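You operate a simulated robot arm through the tools that you are given. There is no shell and no other tool.

The job below is to be done with a simulated robot arm. You get a single attempt, and the scene is never put back.

TASK
Cap the tube in the press, rack it, then give tube 26 a purple cap.
Fine: the first tube goes into the middle groove of the teal rack; tube 26 stays in the press cradle; set the press latch back to HELD.

Only the result counts: the job must be done as asked and must still hold three seconds after the hand-in. Knocking over, shifting, dropping, spilling or breaking anything else fails it. A push-on lid holds only when it is set on centred and level and pressed home; a screw cap is set on level and turned clockwise until tight.

THE ROBOT
A 7-joint arm with a two-finger parallel gripper, fixed in place. Base frame: the origin is at the foot of the arm, x ahead of it, y to its left, z up. Readings come in m, degrees, newtons and seconds.
Its first joint turns from -132.0 to 132.0 degrees. Payload 3.91 kg.
Tool frame: the origin (TCP) lies between the finger pads and is the grasp point; the fingertips stand 0.03 m ahead of it; z points along the fingers, y is the line along which they close. Largest opening 0.11 m; finger width 0.02, thickness 0.01; the body of the gripper, 0.048 by 0.112 m, starts 0.055 m behind the TCP.
Orientation is told as [roll, pitch, yaw] about the base's x, y, z axes, in that order, counted from this pose: with the fingers straight down and closing along the base's y, the tool's x points along the base's -x, its y along +y and its z along -z.

THE INTERFACE
- The arm moves only by the tool jog_arm. Its argument "plan" is a list of rows, each an object of numbers (a shift or turn left out is 0, a gripper value left out holds the last): "x", "y", "z": the shift along the tool's x, y, z in m; "ax", "ay", "az": the turn, a rotation vector about the tool's x, y, z in degrees; "jaw": the finger opening in m, from 0 to 0.11. In form: [{"x": .., "y": .., "z": .., "ax": .., "ay": .., "az": .., "jaw": ..}, ...]. A call has 1 to 20 rows; each row shifts and turns the commanded pose from where the row before left it, along the tool's axes as they then stand. Each row takes 0.2 s and may step no farther than 0.05 m and 8.6 degrees from the row before; otherwise, or with a gripper value out of range, the whole call is refused. Where a pose cannot be reached the arm comes as near as it can. A force on the tool above 50 N (or 10 N above the force at the start of the call, whichever is more), or a blocked arm, ends the call early, and 0.2 s more pass. Each finger travels about 0.108 m/s and halts on what it meets, pressing with about 35 N; the grip force reading is that of the motor and also rises with nothing between the fingers. The clock runs only during rows and for 0.2 s after the last one: add rows that do not move to give the fingers time. The reply holds the time, the measured pose of the TCP, the force on the tool along the base axes, the opening and the grip force, in the units named above and with some noise, with the torque about the TCP (base axes, N m) and any sound that the robot's microphone picked up.
- Cameras (640 x 400 px; columns grow to the right, rows downward): "scene" is fixed at [0.3994, -0.65, 1.5364]; the picture's right is [0.87, -0.49, 0.00], its down [-0.47, -0.84, -0.27] and it looks along [0.13, 0.24, -0.96] (base axes); focal length 252 px, centre (320, 200). "wrist" rides on the gripper at [0.072, 0.017, -0.103] in the tool frame; the picture's right is [-0.23, 0.97, 0.00], its down [-0.76, -0.18, -0.62] and it looks along [-0.61, -0.14, 0.78] (tool axes); focal length 222 px, centre (320, 200). There is no depth. A picture from a camera that has moved, and an enlarged one, comes with that camera's place and axes in the base frame and with its lens.
- camera(camera): a new picture of that camera. No time passes.
- inspect(camera, box): a new picture of the part [left, top, right, bottom] of that camera's present view, enlarged. No time passes.
- job_done(): hands the job in; it is judged then, once.

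Nothing tells you positions but the pictures and the camera data. Unless the task says otherwise, let go and move clear before handing in.

The tools are called after ">>>" as a command line: name --argument value ..., lists and objects as JSON in quotes. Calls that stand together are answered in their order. jog_arm: Moves the arm, as the interface text tells. Its arguments: {"type":"object","properties":{"plan":{"type":"array"}},"required":["plan"]} The other tools are called the same way: camera (camera) takes a picture; inspect (camera, box) takes an enlarged picture of a part of a camera's view; job_done () hands the job in.

At the start:

```text
t: 0.0
position: [0.4427, -0.449, 1.2326]
tool_rot: [0.0, -0.1, 0.1]
ft_force: [-0.2, 0.6, 0.0]
wrist_torque: [0.0, 0.01, -0.02]
finger_gap: 0.1101
finger_force: 0.0
```

scene: 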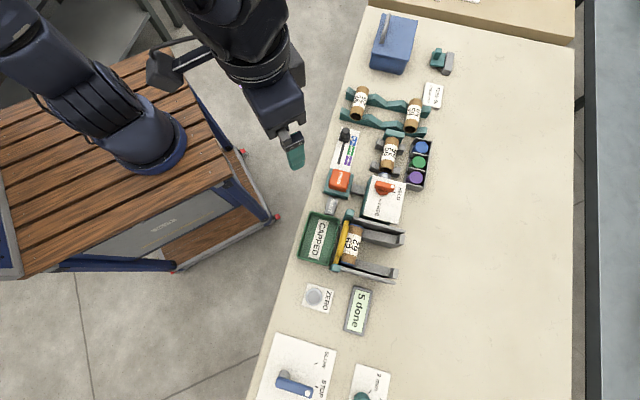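
wrist: 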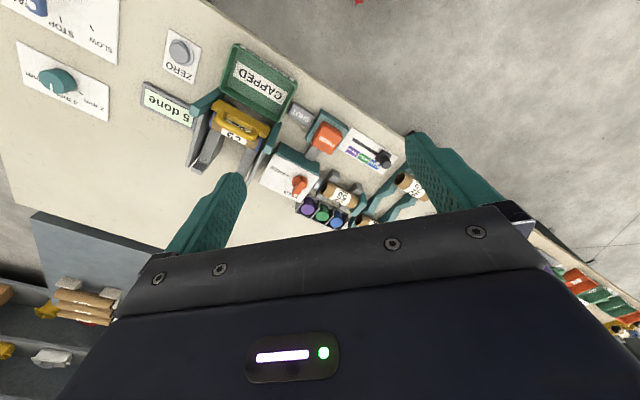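

I see a bench with a press station, tubes lying in cradles, coloured caps, a counter and a green "CAPPED" tray. I'll take enlarged looks at each part before moving.

>>> inspect --camera "scene" --box '[320, 70, 450, 151]'

>>> inspect --camera "scene" --box '[310, 120, 440, 201]'

>>> inspect --camera "scene" --box '[290, 190, 420, 271]'

>>> inspect --camera "scene" --box '[250, 260, 410, 400]'

>>> inspect --camera "scene" --box '[350, 0, 480, 81]'

>>> inspect --camera "wrist" --box '[130, 30, 450, 230]'

```text
4.92 times, centred on (385, 110) of scene
camera zoom: at [0.3994, -0.65, 1.5364], right [0.87, -0.49, 0.0], down [-0.47, -0.84, -0.27], along [0.13, 0.24, -0.96], focal length 1240 px, centre (0, 641)
```

zoom: 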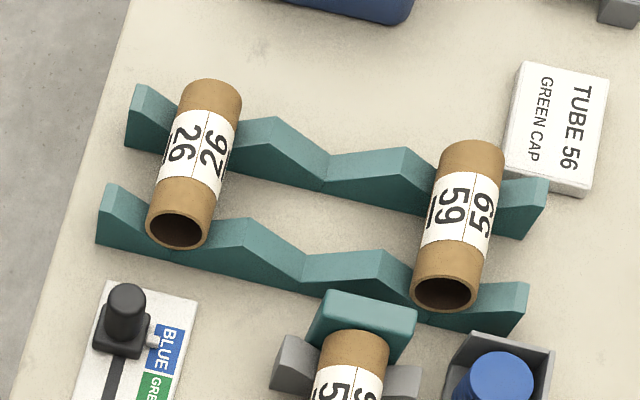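

```text
4.92 times, centred on (375, 160) of scene
camera zoom: at [0.3994, -0.65, 1.5364], right [0.87, -0.49, 0.0], down [-0.47, -0.84, -0.27], along [0.13, 0.24, -0.96], focal length 1240 px, centre (49, 394)
```

zoom: 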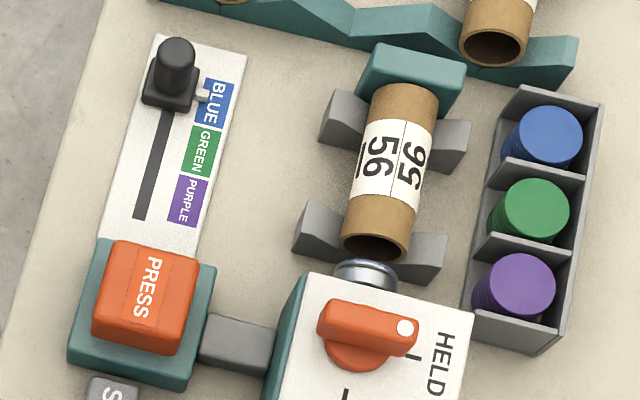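

```text
4.92 times, centred on (355, 230) of scene
camera zoom: at [0.3994, -0.65, 1.5364], right [0.87, -0.49, 0.0], down [-0.47, -0.84, -0.27], along [0.13, 0.24, -0.96], focal length 1240 px, centre (148, 50)
```

zoom: 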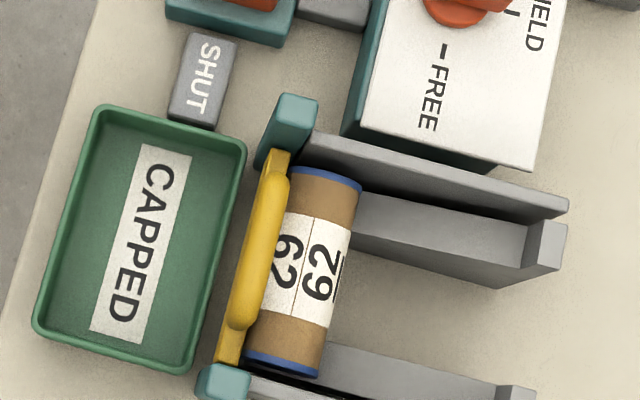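

```text
2.86 times, centred on (330, 330) of scene
camera zoom: at [0.3994, -0.65, 1.5364], right [0.87, -0.49, 0.0], down [-0.47, -0.84, -0.27], along [0.13, 0.24, -0.96], focal length 720 px, centre (291, -171)
```

zoom: 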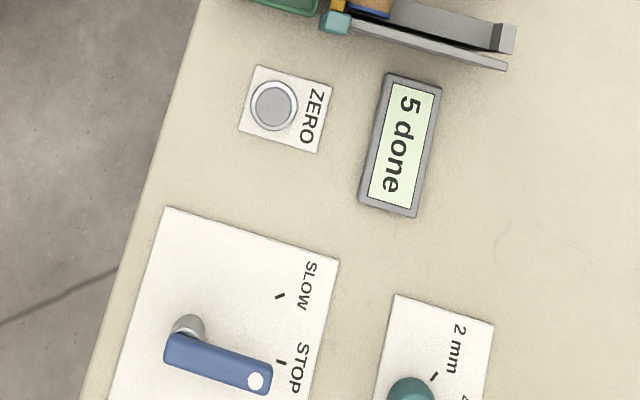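

```text
4.92 times, centred on (415, 40) of scene
camera zoom: at [0.3994, -0.65, 1.5364], right [0.87, -0.49, 0.0], down [-0.47, -0.84, -0.27], along [0.13, 0.24, -0.96], focal length 1240 px, centre (-148, 985)
```

zoom: 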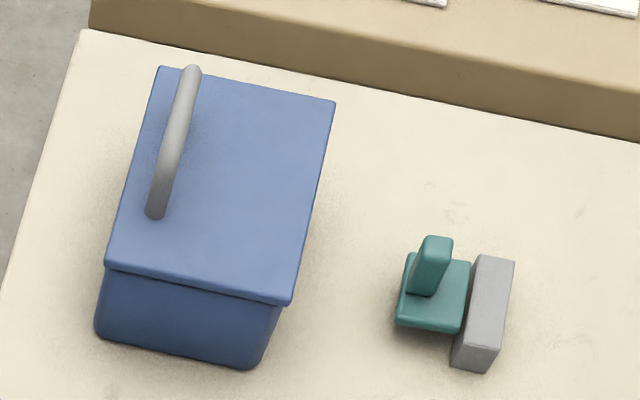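

```text
2.00 times, centred on (290, 130) of wrist
camera zoom: at [0.3695, -0.4313, 1.3362], right [0.23, 0.97, 0.0], down [0.76, -0.18, 0.62], along [0.61, -0.14, -0.78], focal length 444 px, centre (380, 340)
```

zoom: 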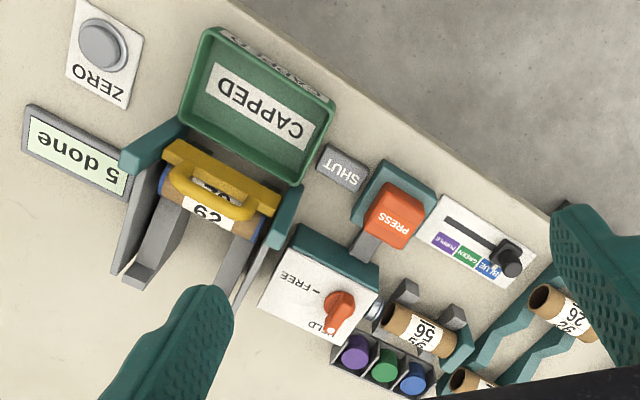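

The tube in the press is number 56, and a card reads "TUBE 56 GREEN CAP". Next I'll turn the wrist to line up with the bench and move closer for a better look at the press mechanism.

>>> jog_arm --plan '[{"az": 7.5}, {"az": 7.5}, {"az": 7.5}, {"az": 7.5}, {"az": 7.5}, {"az": 7.5}, {"x": 0.006, "y": 0.031, "z": 0.026}, {"x": 0.006, "y": 0.031, "z": 0.026}, {"x": 0.006, "y": 0.031, "z": 0.026}, {"x": 0.006, "y": 0.031, "z": 0.026}, {"x": 0.006, "y": 0.031, "z": 0.026}, {}]'

>>> camera --camera "wrist"

>>> inspect --camera "wrist" --box '[160, 0, 480, 200]'

>>> camera --camera "scene"

```text
t: 2.6
position: [0.5299, -0.3207, 1.0989]
tool_rot: [0.1, 0.0, -44.8]
ft_force: [0.3, 0.9, -0.1]
wrist_torque: [0.0, 0.01, -0.02]
finger_gap: 0.1098
finger_force: 0.1
```

```text
taken
camera wrist: at [0.49, -0.2562, 1.2028], right [0.85, 0.53, 0.0], down [0.41, -0.66, 0.62], along [0.33, -0.53, -0.78], focal length 222 px, centre (320, 200)
```

wrist: 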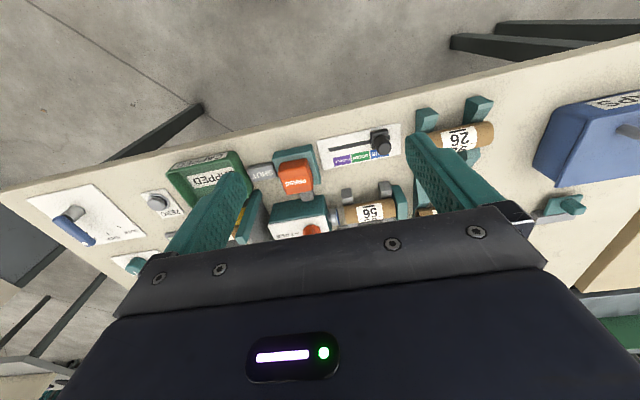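

```text
2.00 times, centred on (320, 100) of wrist
camera zoom: at [0.49, -0.2562, 1.2028], right [0.85, 0.53, 0.0], down [0.41, -0.66, 0.62], along [0.33, -0.53, -0.78], focal length 444 px, centre (320, 400)
```

zoom: 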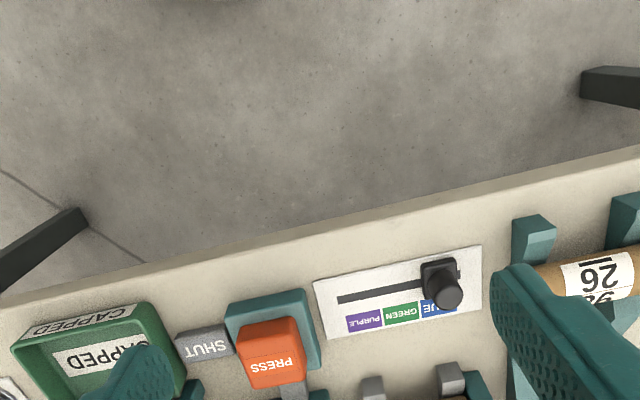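

```text
taken
```

scene: 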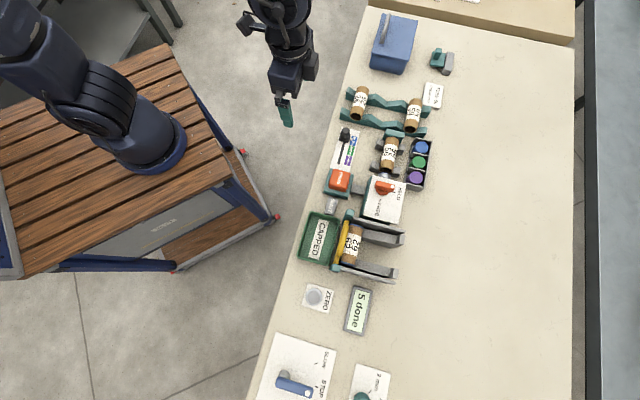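

The view from here falls short of the press, so I'll move outward over the bench to see it from above.

>>> jog_arm --plan '[{"x": -0.04}, {"x": -0.04}, {"x": -0.04}, {"x": -0.04, "y": -0.02}, {}]'

>>> camera --camera "wrist"

>>> inspect --camera "wrist" --box '[200, 0, 440, 150]'

>>> inspect --camera "wrist" --box '[200, 90, 440, 240]'

```text
t: 3.8
position: [0.6298, -0.4459, 1.1013]
tool_rot: [0.0, 0.0, -45.0]
ft_force: [-0.9, -0.2, 0.8]
wrist_torque: [-0.04, -0.01, -0.02]
finger_gap: 0.1101
finger_force: 0.0
```

```text
taken
camera wrist: at [0.5904, -0.3821, 1.2045], right [0.85, 0.53, 0.0], down [0.41, -0.66, 0.62], along [0.33, -0.53, -0.78], focal length 222 px, centre (320, 200)
```

wrist: 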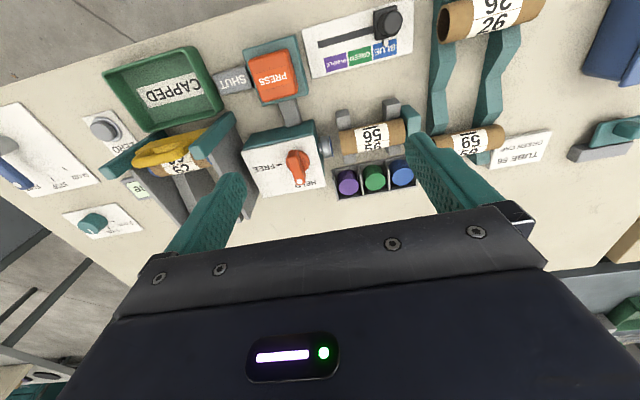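

```text
2.67 times, centred on (320, 75) of wrist
camera zoom: at [0.5904, -0.3821, 1.2045], right [0.85, 0.53, 0.0], down [0.41, -0.66, 0.62], along [0.33, -0.53, -0.78], focal length 592 px, centre (320, 533)
```

zoom: 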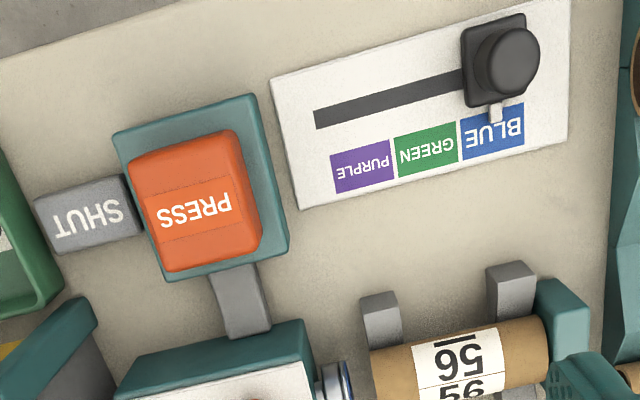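

```text
2.67 times, centred on (320, 165) of wrist
camera zoom: at [0.5904, -0.3821, 1.2045], right [0.85, 0.53, 0.0], down [0.41, -0.66, 0.62], along [0.33, -0.53, -0.78], focal length 592 px, centre (320, 293)
```

zoom: 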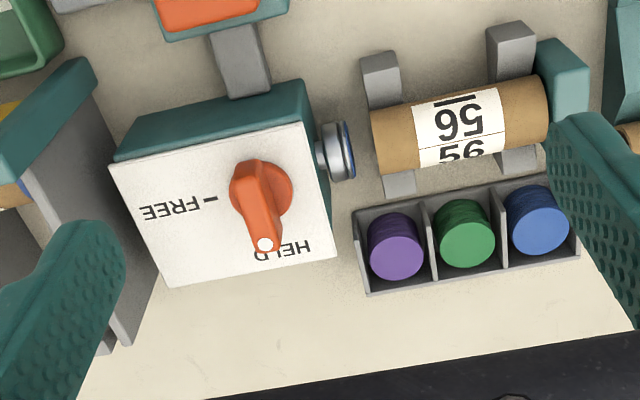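

Each tube's number also reads as another number upside down, so I'll check the underlines. I'll also look closely at the SHUT tile and the press head.

>>> inspect --camera "scene" --box '[345, 80, 377, 100]'

>>> inspect --camera "scene" --box '[345, 100, 377, 120]'

>>> inspect --camera "scene" --box '[398, 97, 430, 137]'

>>> inspect --camera "scene" --box '[366, 130, 430, 210]'

>>> inspect --camera "scene" --box '[320, 190, 352, 220]'

>>> inspect --camera "wrist" --box '[420, 0, 580, 170]'

>>> inspect --camera "wrist" --box '[90, 40, 300, 200]'

```text
16.00 times, centred on (361, 90) of scene
camera zoom: at [0.3994, -0.65, 1.5364], right [0.87, -0.49, 0.0], down [-0.47, -0.84, -0.27], along [0.13, 0.24, -0.96], focal length 4030 px, centre (-336, 1960)
```

zoom: 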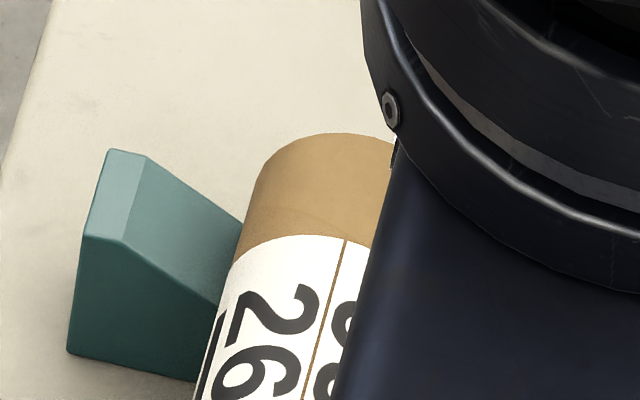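

```text
16.00 times, centred on (361, 110) of scene
camera zoom: at [0.3994, -0.65, 1.5364], right [0.87, -0.49, 0.0], down [-0.47, -0.84, -0.27], along [0.13, 0.24, -0.96], focal length 4030 px, centre (-336, 1640)
```

zoom: 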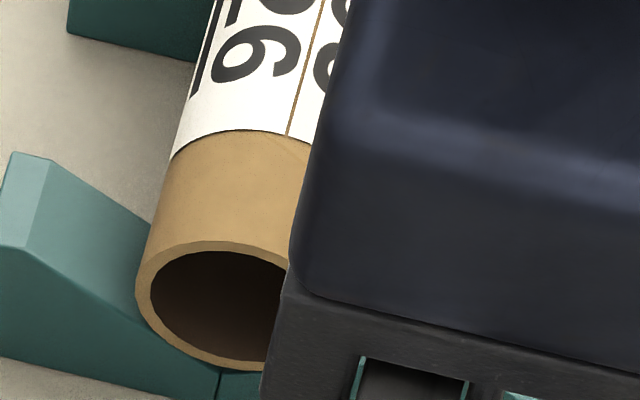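

```text
10.00 times, centred on (414, 117) of scene
camera zoom: at [0.3994, -0.65, 1.5364], right [0.87, -0.49, 0.0], down [-0.47, -0.84, -0.27], along [0.13, 0.24, -0.96], focal length 2518 px, centre (-620, 1030)
```

zoom: 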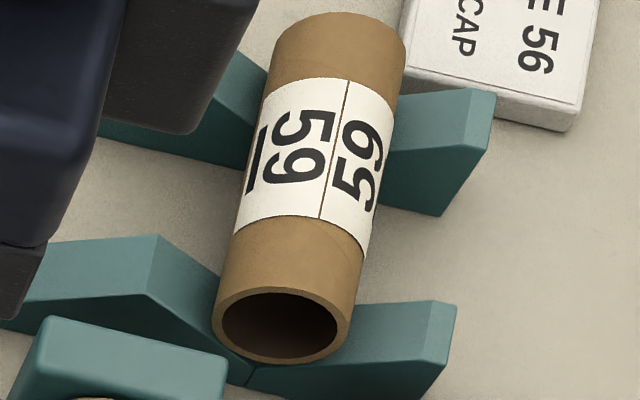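

```text
5.00 times, centred on (398, 170) of scene
camera zoom: at [0.3994, -0.65, 1.5364], right [0.87, -0.49, 0.0], down [-0.47, -0.84, -0.27], along [0.13, 0.24, -0.96], focal length 1259 px, centre (-70, 350)
```

zoom: 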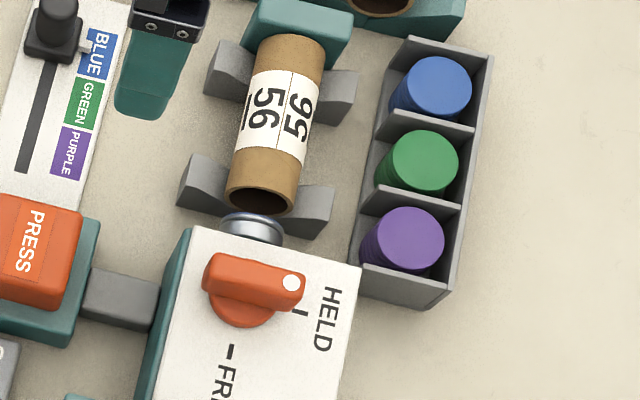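

```text
13.33 times, centred on (336, 205) of scene
camera zoom: at [0.3994, -0.65, 1.5364], right [0.87, -0.49, 0.0], down [-0.47, -0.84, -0.27], along [0.13, 0.24, -0.96], focal length 3358 px, centre (107, 133)
```

zoom: 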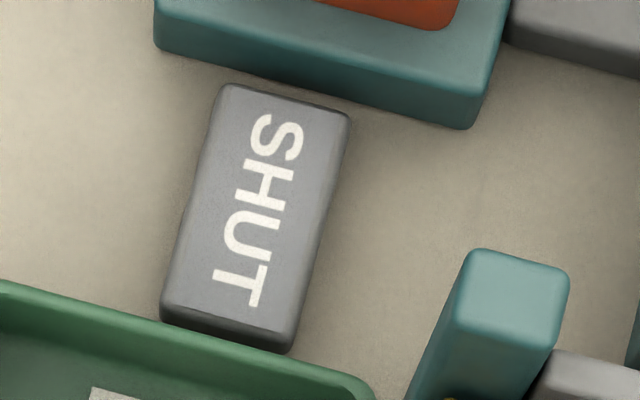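

```text
2.35 times, centred on (500, 85) of wrist
camera zoom: at [0.5904, -0.3821, 1.2045], right [0.85, 0.53, 0.0], down [0.41, -0.66, 0.62], along [0.33, -0.53, -0.78], focal length 523 px, centre (-104, 471)
```

zoom: 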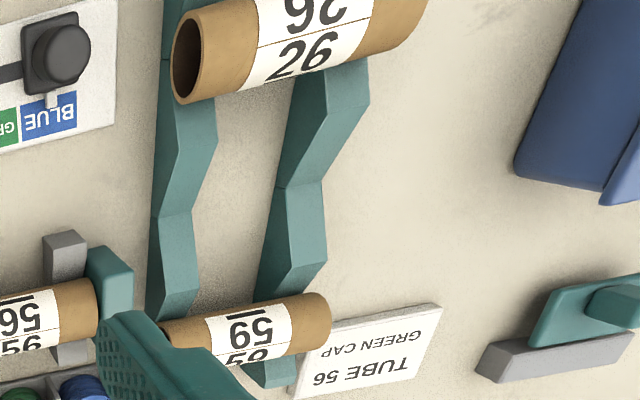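

```text
2.50 times, centred on (195, 120) of wrist
camera zoom: at [0.5904, -0.3821, 1.2045], right [0.85, 0.53, 0.0], down [0.41, -0.66, 0.62], along [0.33, -0.53, -0.78], focal length 555 px, centre (632, 400)
```

zoom: 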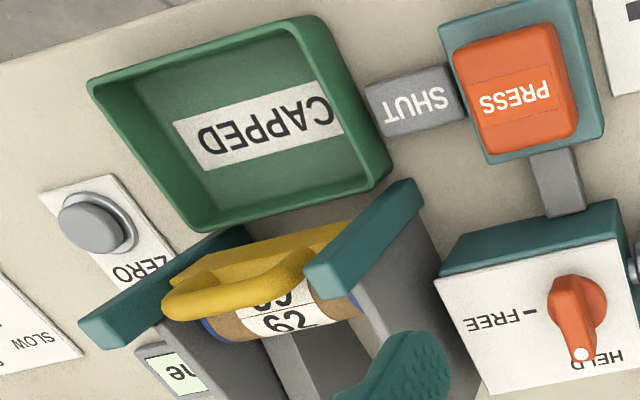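

The underlines confirm it: the press holds tube 56, tube 26 is in the near rack groove, tube 59 is in the far groove, and the middle groove is empty. The press selector is on BLUE, so I'll go above its black knob to slide it to GREEN.

>>> jog_arm --plan '[{"x": 0.0134, "y": 0.0254, "z": 0.03, "jaw": 0.05}, {"x": 0.0134, "y": 0.0254, "z": 0.03}, {"x": 0.0134, "y": 0.0254, "z": 0.03}, {"x": 0.0134, "y": 0.0254, "z": 0.03}, {"z": 0.03}, {}]'

>>> camera --camera "wrist"

>>> camera --camera "scene"

```text
t: 5.2
position: [0.6634, -0.3345, 0.9516]
tool_rot: [0.0, 0.0, -45.0]
ft_force: [0.4, -0.9, 0.4]
wrist_torque: [0.03, 0.0, -0.03]
finger_gap: 0.05
finger_force: 0.0
```

```text
taken
camera wrist: at [0.6229, -0.2711, 1.0553], right [0.85, 0.53, 0.0], down [0.41, -0.66, 0.62], along [0.33, -0.53, -0.78], focal length 222 px, centre (320, 200)
```

wrist: 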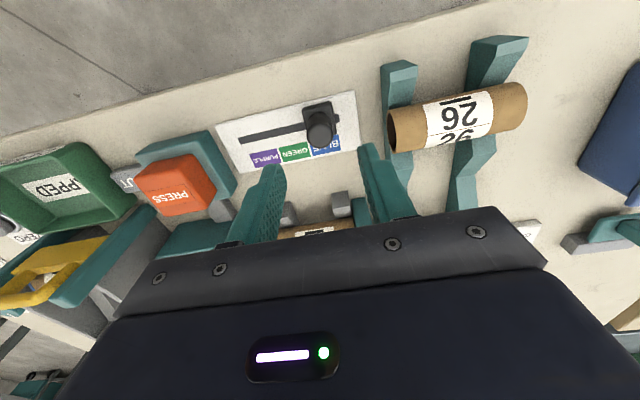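

```text
taken
```

scene: 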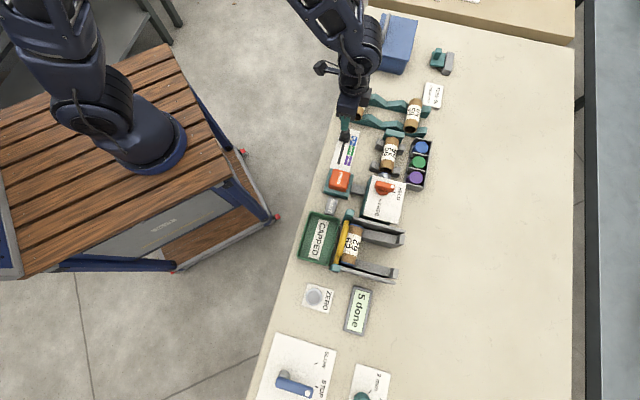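

The fingers are centred over the selector knob. I'll lower and close on it.

>>> jog_arm --plan '[{"z": 0.03}, {"z": 0.03}, {"z": 0.015}, {}, {"jaw": 0.0}, {}, {}]'

>>> camera --camera "wrist"

```text
t: 6.8
position: [0.6633, -0.337, 0.879]
tool_rot: [-0.1, 0.1, -45.1]
ft_force: [-20.5, -20.7, -2.6]
wrist_torque: [-0.29, -0.01, -0.11]
finger_gap: 0.0234
finger_force: 44.5
```

```text
taken
camera wrist: at [0.6234, -0.2722, 0.9821], right [0.85, 0.53, 0.0], down [0.41, -0.67, 0.62], along [0.33, -0.53, -0.78], focal length 222 px, centre (320, 200)
```

wrist: 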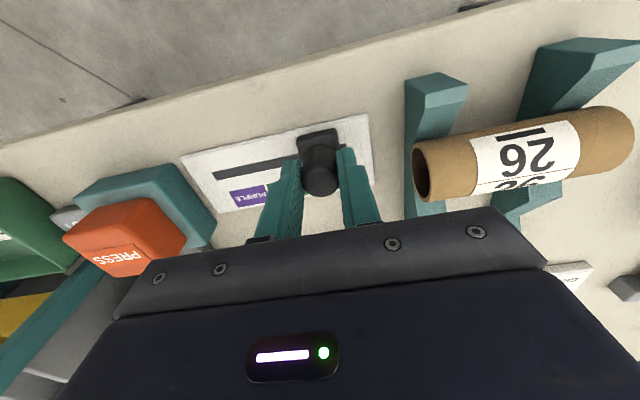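

The knob is gripped (0.023 m wide). I'll drag it about 36 mm along the slot to GREEN.

>>> jog_arm --plan '[{"y": -0.009}, {"y": -0.009}, {"y": -0.009}, {"y": -0.009}, {}, {}]'

>>> inspect --camera "wrist" --box '[160, 90, 400, 240]'

>>> inspect --camera "scene" --box '[310, 120, 440, 201]'

```text
t: 8.2
position: [0.6382, -0.3611, 0.879]
tool_rot: [0.2, -0.1, -45.1]
ft_force: [-5.9, 2.9, 27.7]
wrist_torque: [-0.47, 0.3, 0.06]
finger_gap: 0.0233
finger_force: 44.7
```

```text
2.67 times, centred on (280, 165) of wrist
camera zoom: at [0.5984, -0.2968, 0.9818], right [0.85, 0.53, 0.0], down [0.41, -0.66, 0.62], along [0.33, -0.53, -0.78], focal length 592 px, centre (427, 293)
```

zoom: 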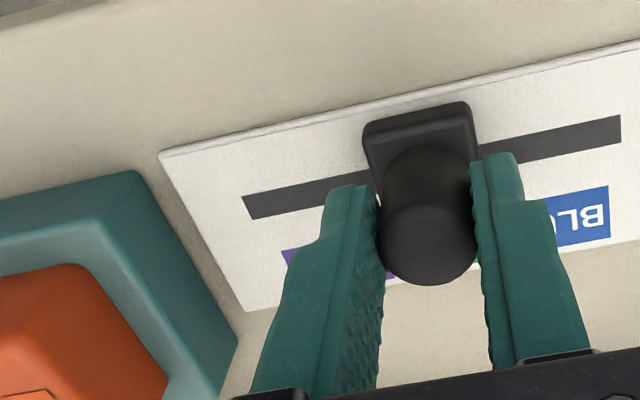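

```text
4.92 times, centred on (375, 160) of scene
camera zoom: at [0.3994, -0.65, 1.5364], right [0.87, -0.49, 0.0], down [-0.47, -0.84, -0.27], along [0.13, 0.24, -0.96], focal length 1240 px, centre (49, 394)
```

zoom: 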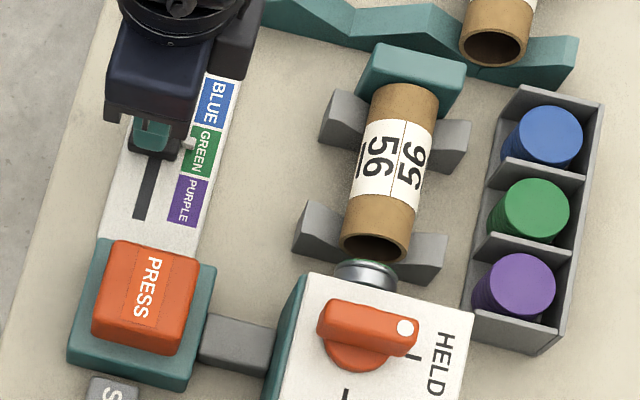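

The pointer now sits at GREEN. I'll let go, lift, and check the press head's colour.

>>> jog_arm --plan '[{"jaw": 0.05}, {}, {"z": -0.03}, {"z": -0.04}, {"z": -0.04}, {"z": -0.04}, {}]'

>>> camera --camera "wrist"

>>> inspect --camera "scene" --box '[310, 120, 440, 201]'

>>> inspect --camera "wrist" --box '[200, 60, 440, 210]'

```text
t: 9.8
position: [0.6418, -0.357, 1.0291]
tool_rot: [0.0, -0.1, -45.0]
ft_force: [-0.5, -0.3, -0.4]
wrist_torque: [0.0, 0.0, -0.03]
finger_gap: 0.0503
finger_force: 0.1
```

```text
taken
camera wrist: at [0.6032, -0.2939, 1.1323], right [0.85, 0.53, 0.0], down [0.41, -0.66, 0.62], along [0.33, -0.53, -0.78], focal length 222 px, centre (320, 200)
```

wrist: 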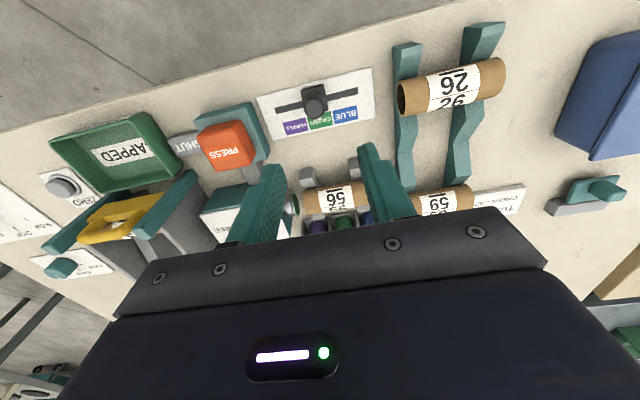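

```text
4.92 times, centred on (375, 160) of scene
camera zoom: at [0.3994, -0.65, 1.5364], right [0.87, -0.49, 0.0], down [-0.47, -0.84, -0.27], along [0.13, 0.24, -0.96], focal length 1240 px, centre (49, 394)
```

zoom: 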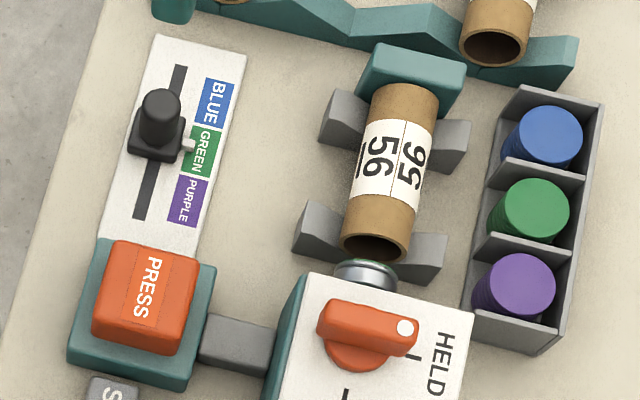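

```text
2.67 times, centred on (320, 135) of wrist
camera zoom: at [0.6032, -0.2939, 1.1323], right [0.85, 0.53, 0.0], down [0.41, -0.66, 0.62], along [0.33, -0.53, -0.78], focal length 592 px, centre (320, 373)
```

zoom: 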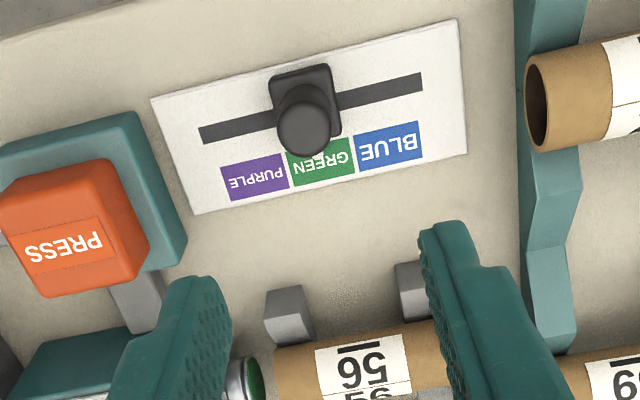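

The press head now shows green. Next I'll close the fingers and move over the PRESS button.

>>> jog_arm --plan '[{"x": -0.0057, "y": -0.0316, "jaw": 0.0}, {"x": -0.0057, "y": -0.0316}, {"x": -0.0057, "y": -0.0316}, {"x": -0.0057, "y": -0.0316}, {"z": 0.045}, {"z": 0.045}, {}]'

>>> inspect --camera "wrist" --box '[160, 60, 480, 260]'

>>> inspect --camera "scene" --box '[290, 140, 420, 221]'

```text
t: 11.4
position: [0.5666, -0.467, 0.9377]
tool_rot: [-0.1, 0.0, -45.1]
ft_force: [-0.3, 0.1, 1.3]
wrist_torque: [0.0, -0.01, -0.05]
finger_gap: 0.0001
finger_force: 34.8
```

```text
2.00 times, centred on (320, 160) of wrist
camera zoom: at [0.5262, -0.4022, 1.0409], right [0.85, 0.53, 0.0], down [0.41, -0.66, 0.62], along [0.33, -0.53, -0.78], focal length 444 px, centre (320, 280)
```

zoom: 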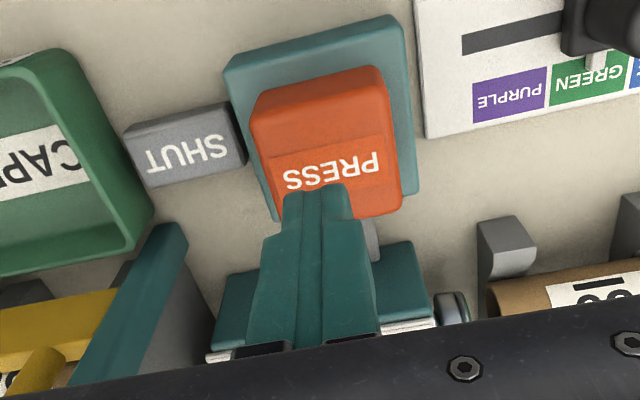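

```text
4.92 times, centred on (355, 180) of scene
camera zoom: at [0.3994, -0.65, 1.5364], right [0.87, -0.49, 0.0], down [-0.47, -0.84, -0.27], along [0.13, 0.24, -0.96], focal length 1240 px, centre (148, 296)
```

zoom: 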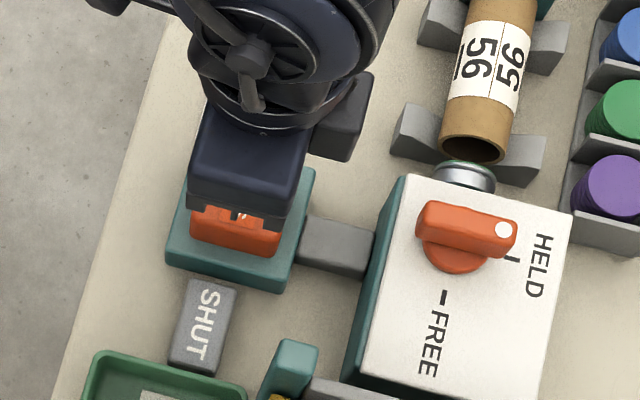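

The closed fingertips are over the PRESS button. I'll lower in small steps and watch the force.

>>> jog_arm --plan '[{"z": 0.012, "y": 0.003}, {"z": 0.006}, {"z": 0.004}, {"z": 0.004}, {"z": 0.004}, {"z": 0.004}, {"z": 0.003}, {"z": 0.003}, {}]'

>>> inspect --camera "scene" --box '[310, 120, 440, 201]'

```text
t: 12.8
position: [0.5678, -0.464, 0.9104]
tool_rot: [0.1, -0.2, -45.1]
ft_force: [-10.5, 11.6, 26.0]
wrist_torque: [0.52, 0.5, 0.02]
finger_gap: 0.0
finger_force: 34.7
stopped in row 6: the force on the tool passed its limit at 59 N (the readings are from after the stop); the commanded pose is now the measured one
```

```text
4.92 times, centred on (375, 160) of scene
camera zoom: at [0.3994, -0.65, 1.5364], right [0.87, -0.49, 0.0], down [-0.47, -0.84, -0.27], along [0.13, 0.24, -0.96], focal length 1240 px, centre (49, 394)
```

zoom: 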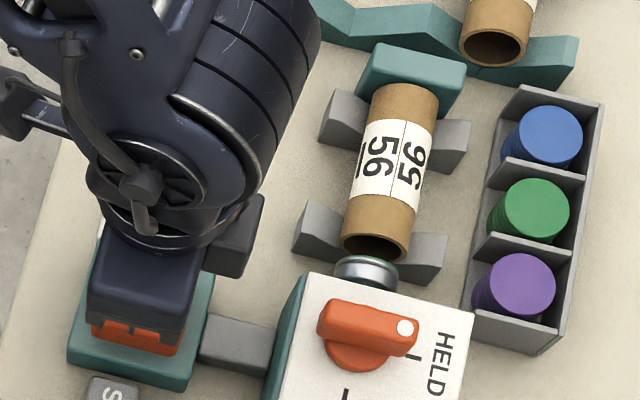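

I met the button at about the expected height and the call stopped at 59 N. I'll look at the button and head before pushing again.

>>> inspect --camera "wrist" --box '[160, 60, 480, 260]'

>>> inspect --camera "scene" --box '[366, 160, 406, 185]'

>>> camera --camera "scene"

```text
2.00 times, centred on (320, 160) of wrist
camera zoom: at [0.5268, -0.4005, 1.0121], right [0.85, 0.53, 0.0], down [0.41, -0.66, 0.63], along [0.33, -0.53, -0.78], focal length 444 px, centre (320, 280)
```

zoom: 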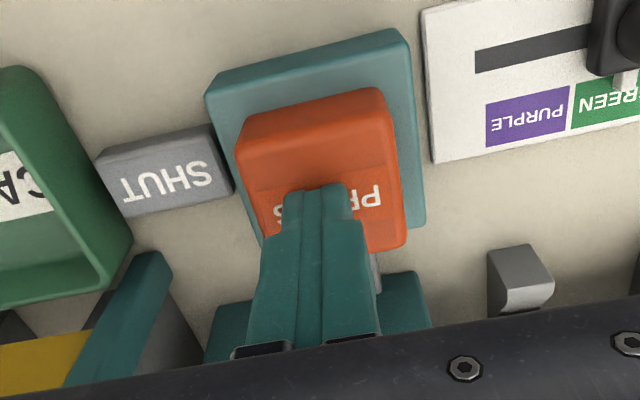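

```text
16.00 times, centred on (386, 172) of scene
camera zoom: at [0.3994, -0.65, 1.5364], right [0.87, -0.49, 0.0], down [-0.47, -0.84, -0.27], along [0.13, 0.24, -0.96], focal length 4030 px, centre (-736, 640)
```

zoom: 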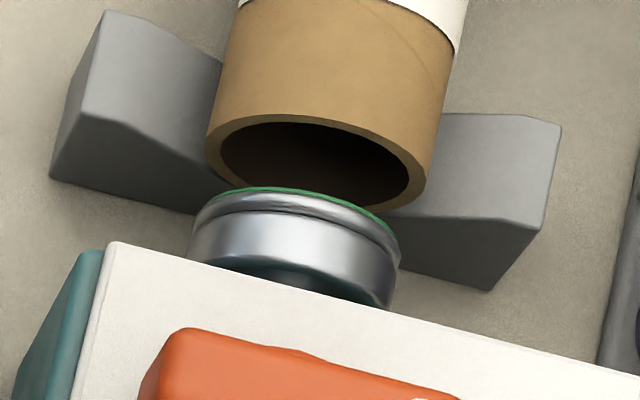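

```text
taken
```

scene: 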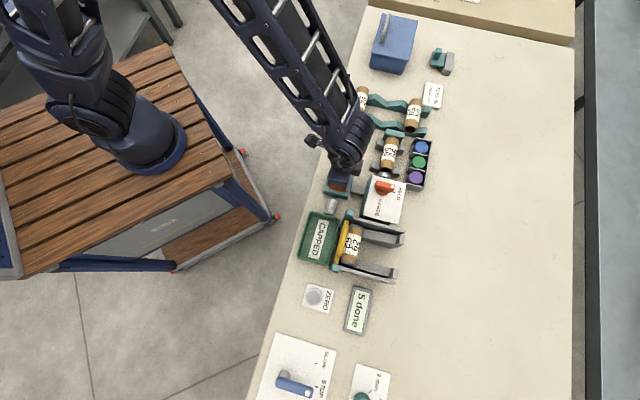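

The head hasn't moved yet, and the fast contact tripped the limit. I'll push again more slowly from this contact.

>>> jog_arm --plan '[{"z": 0.001}, {"z": 0.001}, {"z": 0.001}, {"z": 0.001}, {"z": 0.001}, {"z": 0.001}, {"z": 0.001}, {"z": 0.001}]'

>>> inspect --camera "scene" --box '[366, 160, 406, 185]'

```text
t: 13.3
position: [0.5673, -0.4642, 0.9107]
tool_rot: [0.2, -0.2, -45.0]
ft_force: [-8.5, 9.8, 18.2]
wrist_torque: [0.34, 0.54, -0.17]
finger_gap: 0.0
finger_force: 35.2
stopped in row 2: the force on the tool passed its limit at 52 N (the readings are from after the stop); the commanded pose is now the measured one
```

```text
16.00 times, centred on (386, 172) of scene
camera zoom: at [0.3994, -0.65, 1.5364], right [0.87, -0.49, 0.0], down [-0.47, -0.84, -0.27], along [0.13, 0.24, -0.96], focal length 4030 px, centre (-736, 640)
```

zoom: 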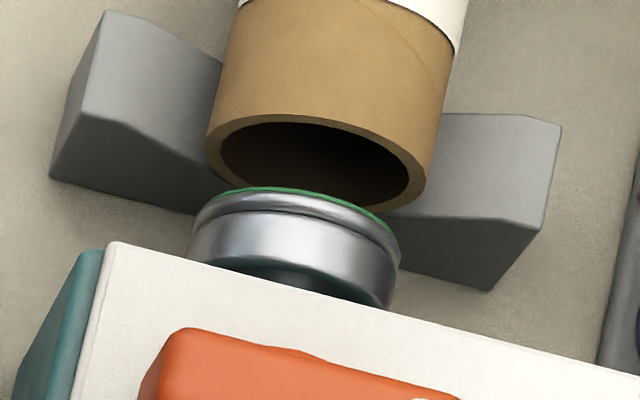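

The button doesn't give under about 50 N, so it may be locked out. I'll lift off and look closely at the button and the latch box.

>>> jog_arm --plan '[{"z": -0.02}, {"z": -0.04}, {"z": -0.03, "x": 0.03}, {"x": 0.03}, {}]'

>>> inspect --camera "wrist" --box '[160, 60, 480, 260]'

>>> inspect --camera "scene" --box '[316, 160, 366, 200]'

>>> inspect --camera "scene" --box '[350, 130, 430, 230]'

```text
t: 14.5
position: [0.5274, -0.4239, 0.9988]
tool_rot: [0.1, -0.2, -45.0]
ft_force: [1.1, 0.0, -0.9]
wrist_torque: [0.0, -0.02, 0.0]
finger_gap: 0.0
finger_force: 35.2
```

```text
2.00 times, centred on (320, 160) of wrist
camera zoom: at [0.4862, -0.3597, 1.1012], right [0.85, 0.53, 0.0], down [0.41, -0.66, 0.63], along [0.33, -0.53, -0.78], focal length 444 px, centre (320, 280)
```

zoom: 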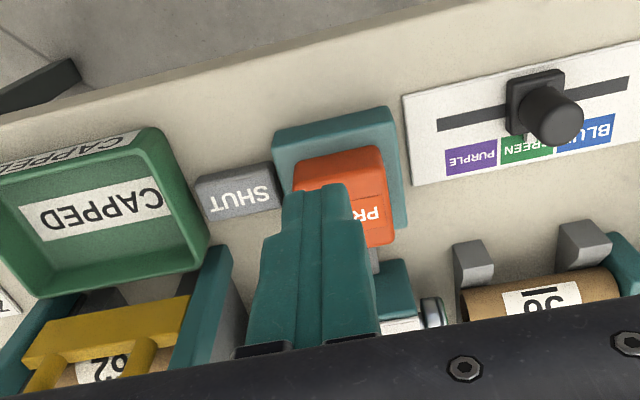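

```text
10.00 times, centred on (341, 180) of scene
camera zoom: at [0.3994, -0.65, 1.5364], right [0.87, -0.49, 0.0], down [-0.47, -0.84, -0.27], along [0.13, 0.24, -0.96], focal length 2518 px, centre (110, 400)
```

zoom: 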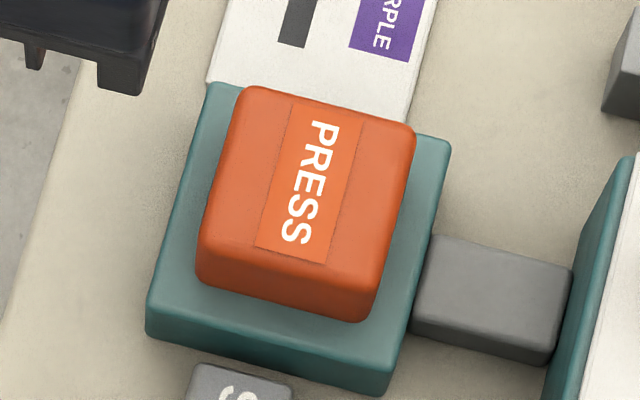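

```text
4.00 times, centred on (390, 180) of scene
camera zoom: at [0.3994, -0.65, 1.5364], right [0.87, -0.49, 0.0], down [-0.47, -0.84, -0.27], along [0.13, 0.24, -0.96], focal length 1007 px, centre (40, 280)
```

zoom: 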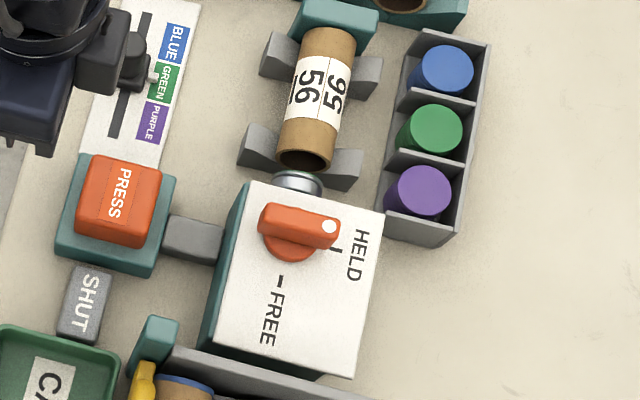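

The button looks like a plain push button, so something is locking it. I'll look at the other controls at the left end of the bench before deciding.

>>> jog_arm --plan '[{"z": -0.03, "y": -0.035}, {"z": -0.03, "y": -0.035}, {"z": -0.02, "y": -0.045}, {"y": -0.048}, {"y": -0.048}, {}]'

>>> camera --camera "wrist"

>>> camera --camera "scene"

```text
t: 15.9
position: [0.3726, -0.5725, 1.0787]
tool_rot: [0.2, -0.3, -45.0]
ft_force: [0.5, -0.1, -0.5]
wrist_torque: [0.03, 0.03, 0.01]
finger_gap: 0.0
finger_force: 35.0
```

```text
taken
camera wrist: at [0.3339, -0.509, 1.1817], right [0.85, 0.53, 0.0], down [0.41, -0.66, 0.63], along [0.33, -0.53, -0.78], focal length 222 px, centre (320, 200)
```

wrist: 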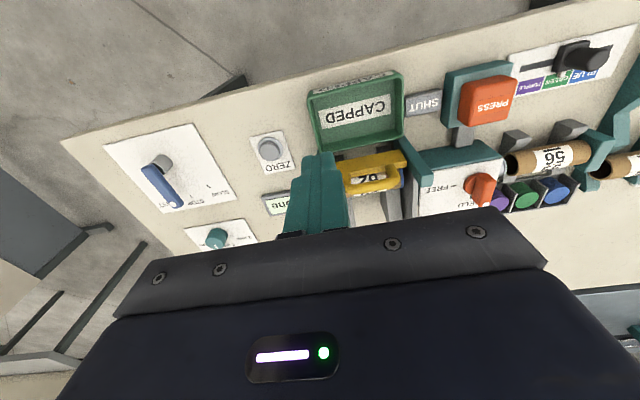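

```text
taken
```

scene: 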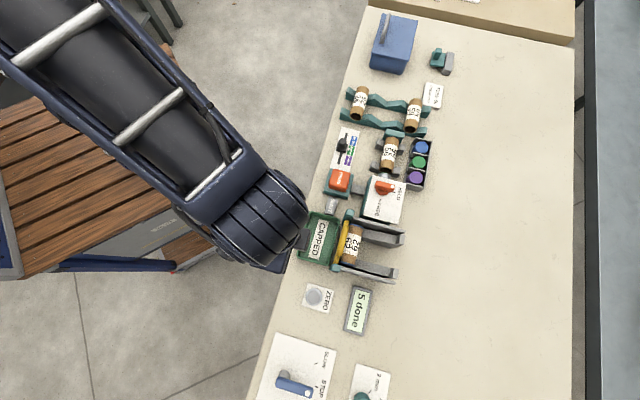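

>>> inspect --camera "wrist" --box '[80, 120, 280, 250]'

>>> inspect --camera "wrist" --box '[300, 60, 500, 220]'

>>> inspect --camera "wrist" --box '[480, 20, 640, 210]'

```text
3.08 times, centred on (180, 185) of wrist
camera zoom: at [0.3339, -0.509, 1.1817], right [0.85, 0.53, 0.0], down [0.41, -0.66, 0.63], along [0.33, -0.53, -0.78], focal length 684 px, centre (751, 246)
```

zoom: 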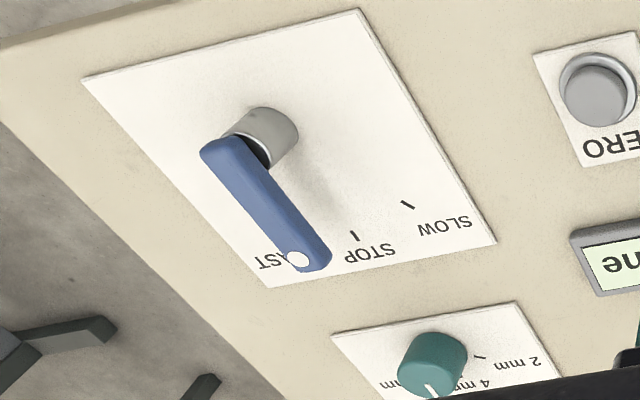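

```text
2.50 times, centred on (400, 140) of wrist
camera zoom: at [0.3339, -0.509, 1.1817], right [0.85, 0.53, 0.0], down [0.41, -0.66, 0.63], along [0.33, -0.53, -0.78], focal length 555 px, centre (120, 350)
```

zoom: 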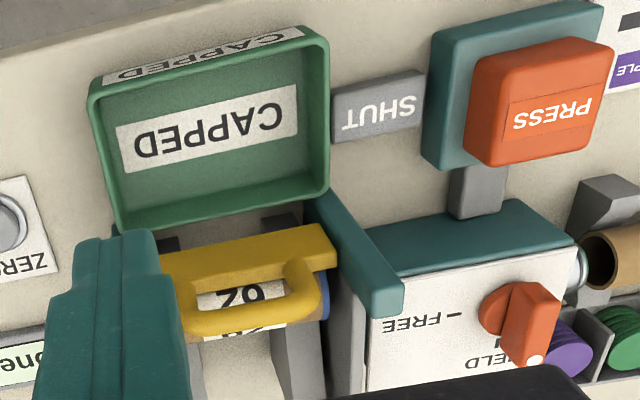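

```text
2.11 times, centred on (560, 115) of wrist
camera zoom: at [0.3339, -0.509, 1.1817], right [0.85, 0.53, 0.0], down [0.41, -0.66, 0.63], along [0.33, -0.53, -0.78], focal length 468 px, centre (-185, 379)
```

zoom: 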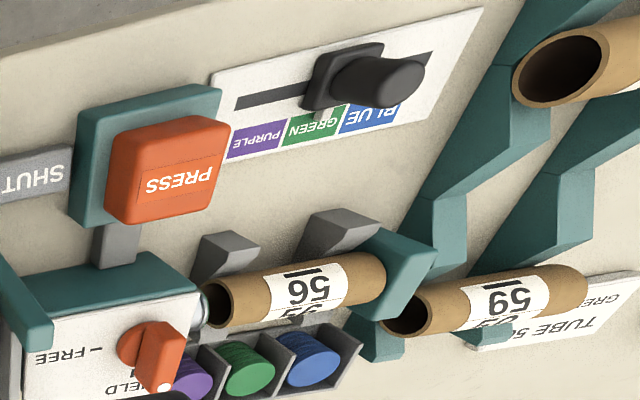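

The left-end lever (FAST/STOP/SLOW), depth dial, counter and gate look like they belong to the other station, so I'll leave them alone. The only press-related lock is the latch, which the job expects me to turn, so I'll go above the latch knob.

>>> jog_arm --plan '[{"x": -0.03, "y": 0.0356, "z": 0.0098, "jaw": 0.05}, {"x": -0.03, "y": 0.0356, "z": 0.0098}, {"x": -0.03, "y": 0.0356, "z": 0.0098}, {"x": -0.03, "y": 0.0356, "z": 0.0098}, {"x": -0.03, "y": 0.0356, "z": 0.0098}, {"x": -0.03, "y": 0.0356, "z": 0.0098}, {}]'

>>> camera --camera "wrist"

>>> inspect --camera "wrist" --box '[240, 90, 400, 190]'

>>> inspect --camera "scene" --box '[350, 150, 430, 230]'

```text
t: 17.5
position: [0.6555, -0.5452, 1.017]
tool_rot: [0.1, -0.3, -44.9]
ft_force: [-0.8, 1.0, -0.5]
wrist_torque: [-0.01, -0.02, 0.03]
finger_gap: 0.0503
finger_force: 0.1
```

```text
taken
camera wrist: at [0.6154, -0.4823, 1.1211], right [0.85, 0.53, 0.0], down [0.41, -0.66, 0.63], along [0.33, -0.53, -0.78], focal length 222 px, centre (320, 200)
```

wrist: 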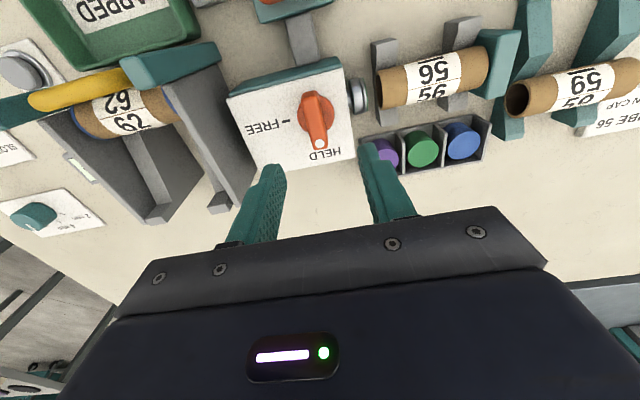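

```text
4.00 times, centred on (320, 140) of wrist
camera zoom: at [0.6154, -0.4823, 1.1211], right [0.85, 0.53, 0.0], down [0.41, -0.66, 0.63], along [0.33, -0.53, -0.78], focal length 888 px, centre (320, 440)
```

zoom: 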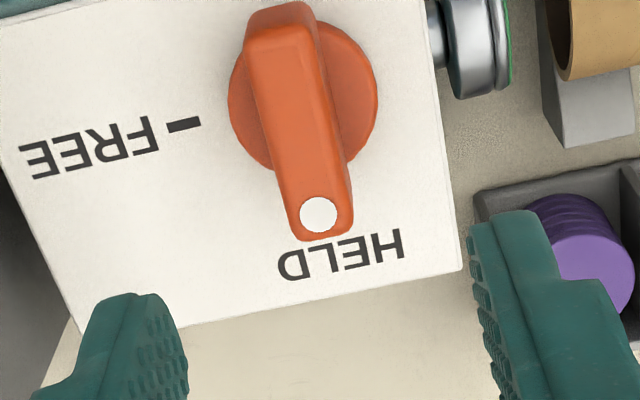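

```text
5.00 times, centred on (390, 190) of scene
camera zoom: at [0.3994, -0.65, 1.5364], right [0.87, -0.49, 0.0], down [-0.47, -0.84, -0.27], along [0.13, 0.24, -0.96], focal length 1259 px, centre (-30, 250)
```

zoom: 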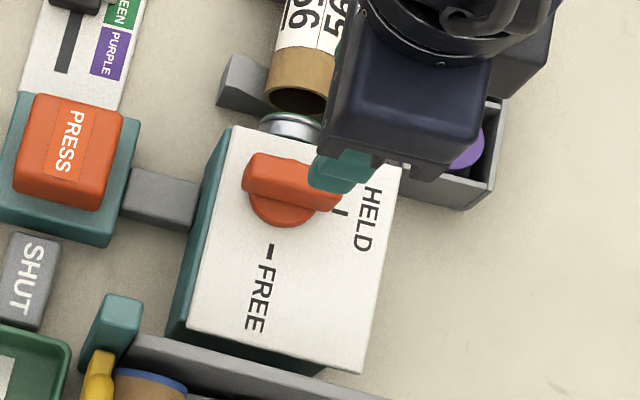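

The latch knob's axis is at about s=0.846, w=0.073 in my bench axes. I'll centre, lower and grip its bar.

>>> jog_arm --plan '[{"x": 0.003, "y": -0.0045, "z": 0.03}, {"z": 0.03}, {"z": 0.019}, {}, {"jaw": 0.0}, {}, {}]'

>>> inspect --camera "wrist" --box '[200, 90, 440, 240]'

```text
t: 19.1
position: [0.6528, -0.5483, 0.9392]
tool_rot: [0.2, -0.2, -44.8]
ft_force: [32.9, 31.7, -2.3]
wrist_torque: [0.14, -0.75, -0.65]
finger_gap: 0.0159
finger_force: 44.9
```

```text
2.67 times, centred on (320, 165) of wrist
camera zoom: at [0.6116, -0.4844, 1.0429], right [0.85, 0.53, 0.0], down [0.41, -0.66, 0.63], along [0.33, -0.53, -0.78], focal length 592 px, centre (320, 293)
```

zoom: 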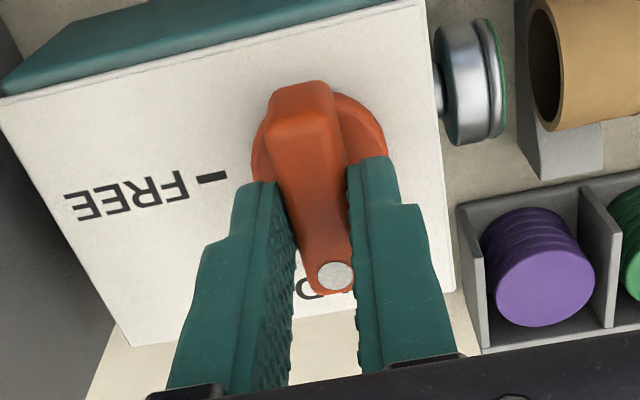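

I have the bar, but there's a 46 N side force because I'm a little off-centre. I'll open, shift a few millimetres and grip again.

>>> jog_arm --plan '[{"jaw": 0.04}, {}, {"x": 0.003, "y": 0.003}, {"jaw": 0.0}, {}, {}]'

```text
t: 20.5
position: [0.6502, -0.5464, 0.9398]
tool_rot: [0.1, -0.1, -44.9]
ft_force: [12.1, 10.3, 1.7]
wrist_torque: [0.45, 0.0, -0.24]
finger_gap: 0.016
finger_force: 45.1
```

Good: the side force is down to 16 N and the fingers are centred at s=0.846. Now I'll turn clockwise from above, from HELD toward FREE, starting with the first half.

>>> jog_arm --plan '[{"az": 5}, {"az": 5}, {"az": 5}, {"az": 5}, {"az": 5}, {"az": 5}, {"az": 5}, {"az": 5}, {}]'

>>> inspect --camera "wrist" --box '[200, 90, 440, 240]'

```text
t: 22.5
position: [0.6509, -0.5448, 0.9396]
tool_rot: [0.2, -0.1, -85.0]
ft_force: [42.3, 7.8, -8.4]
wrist_torque: [0.13, -0.85, 0.11]
finger_gap: 0.0159
finger_force: 44.8
```

```text
2.67 times, centred on (320, 165) of wrist
camera zoom: at [0.6611, -0.4709, 1.0434], right [0.99, -0.14, 0.0], down [-0.11, -0.77, 0.62], along [-0.08, -0.62, -0.78], focal length 592 px, centre (320, 293)
```

zoom: 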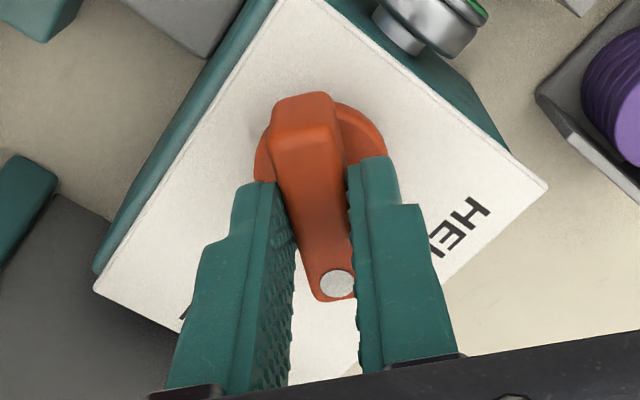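

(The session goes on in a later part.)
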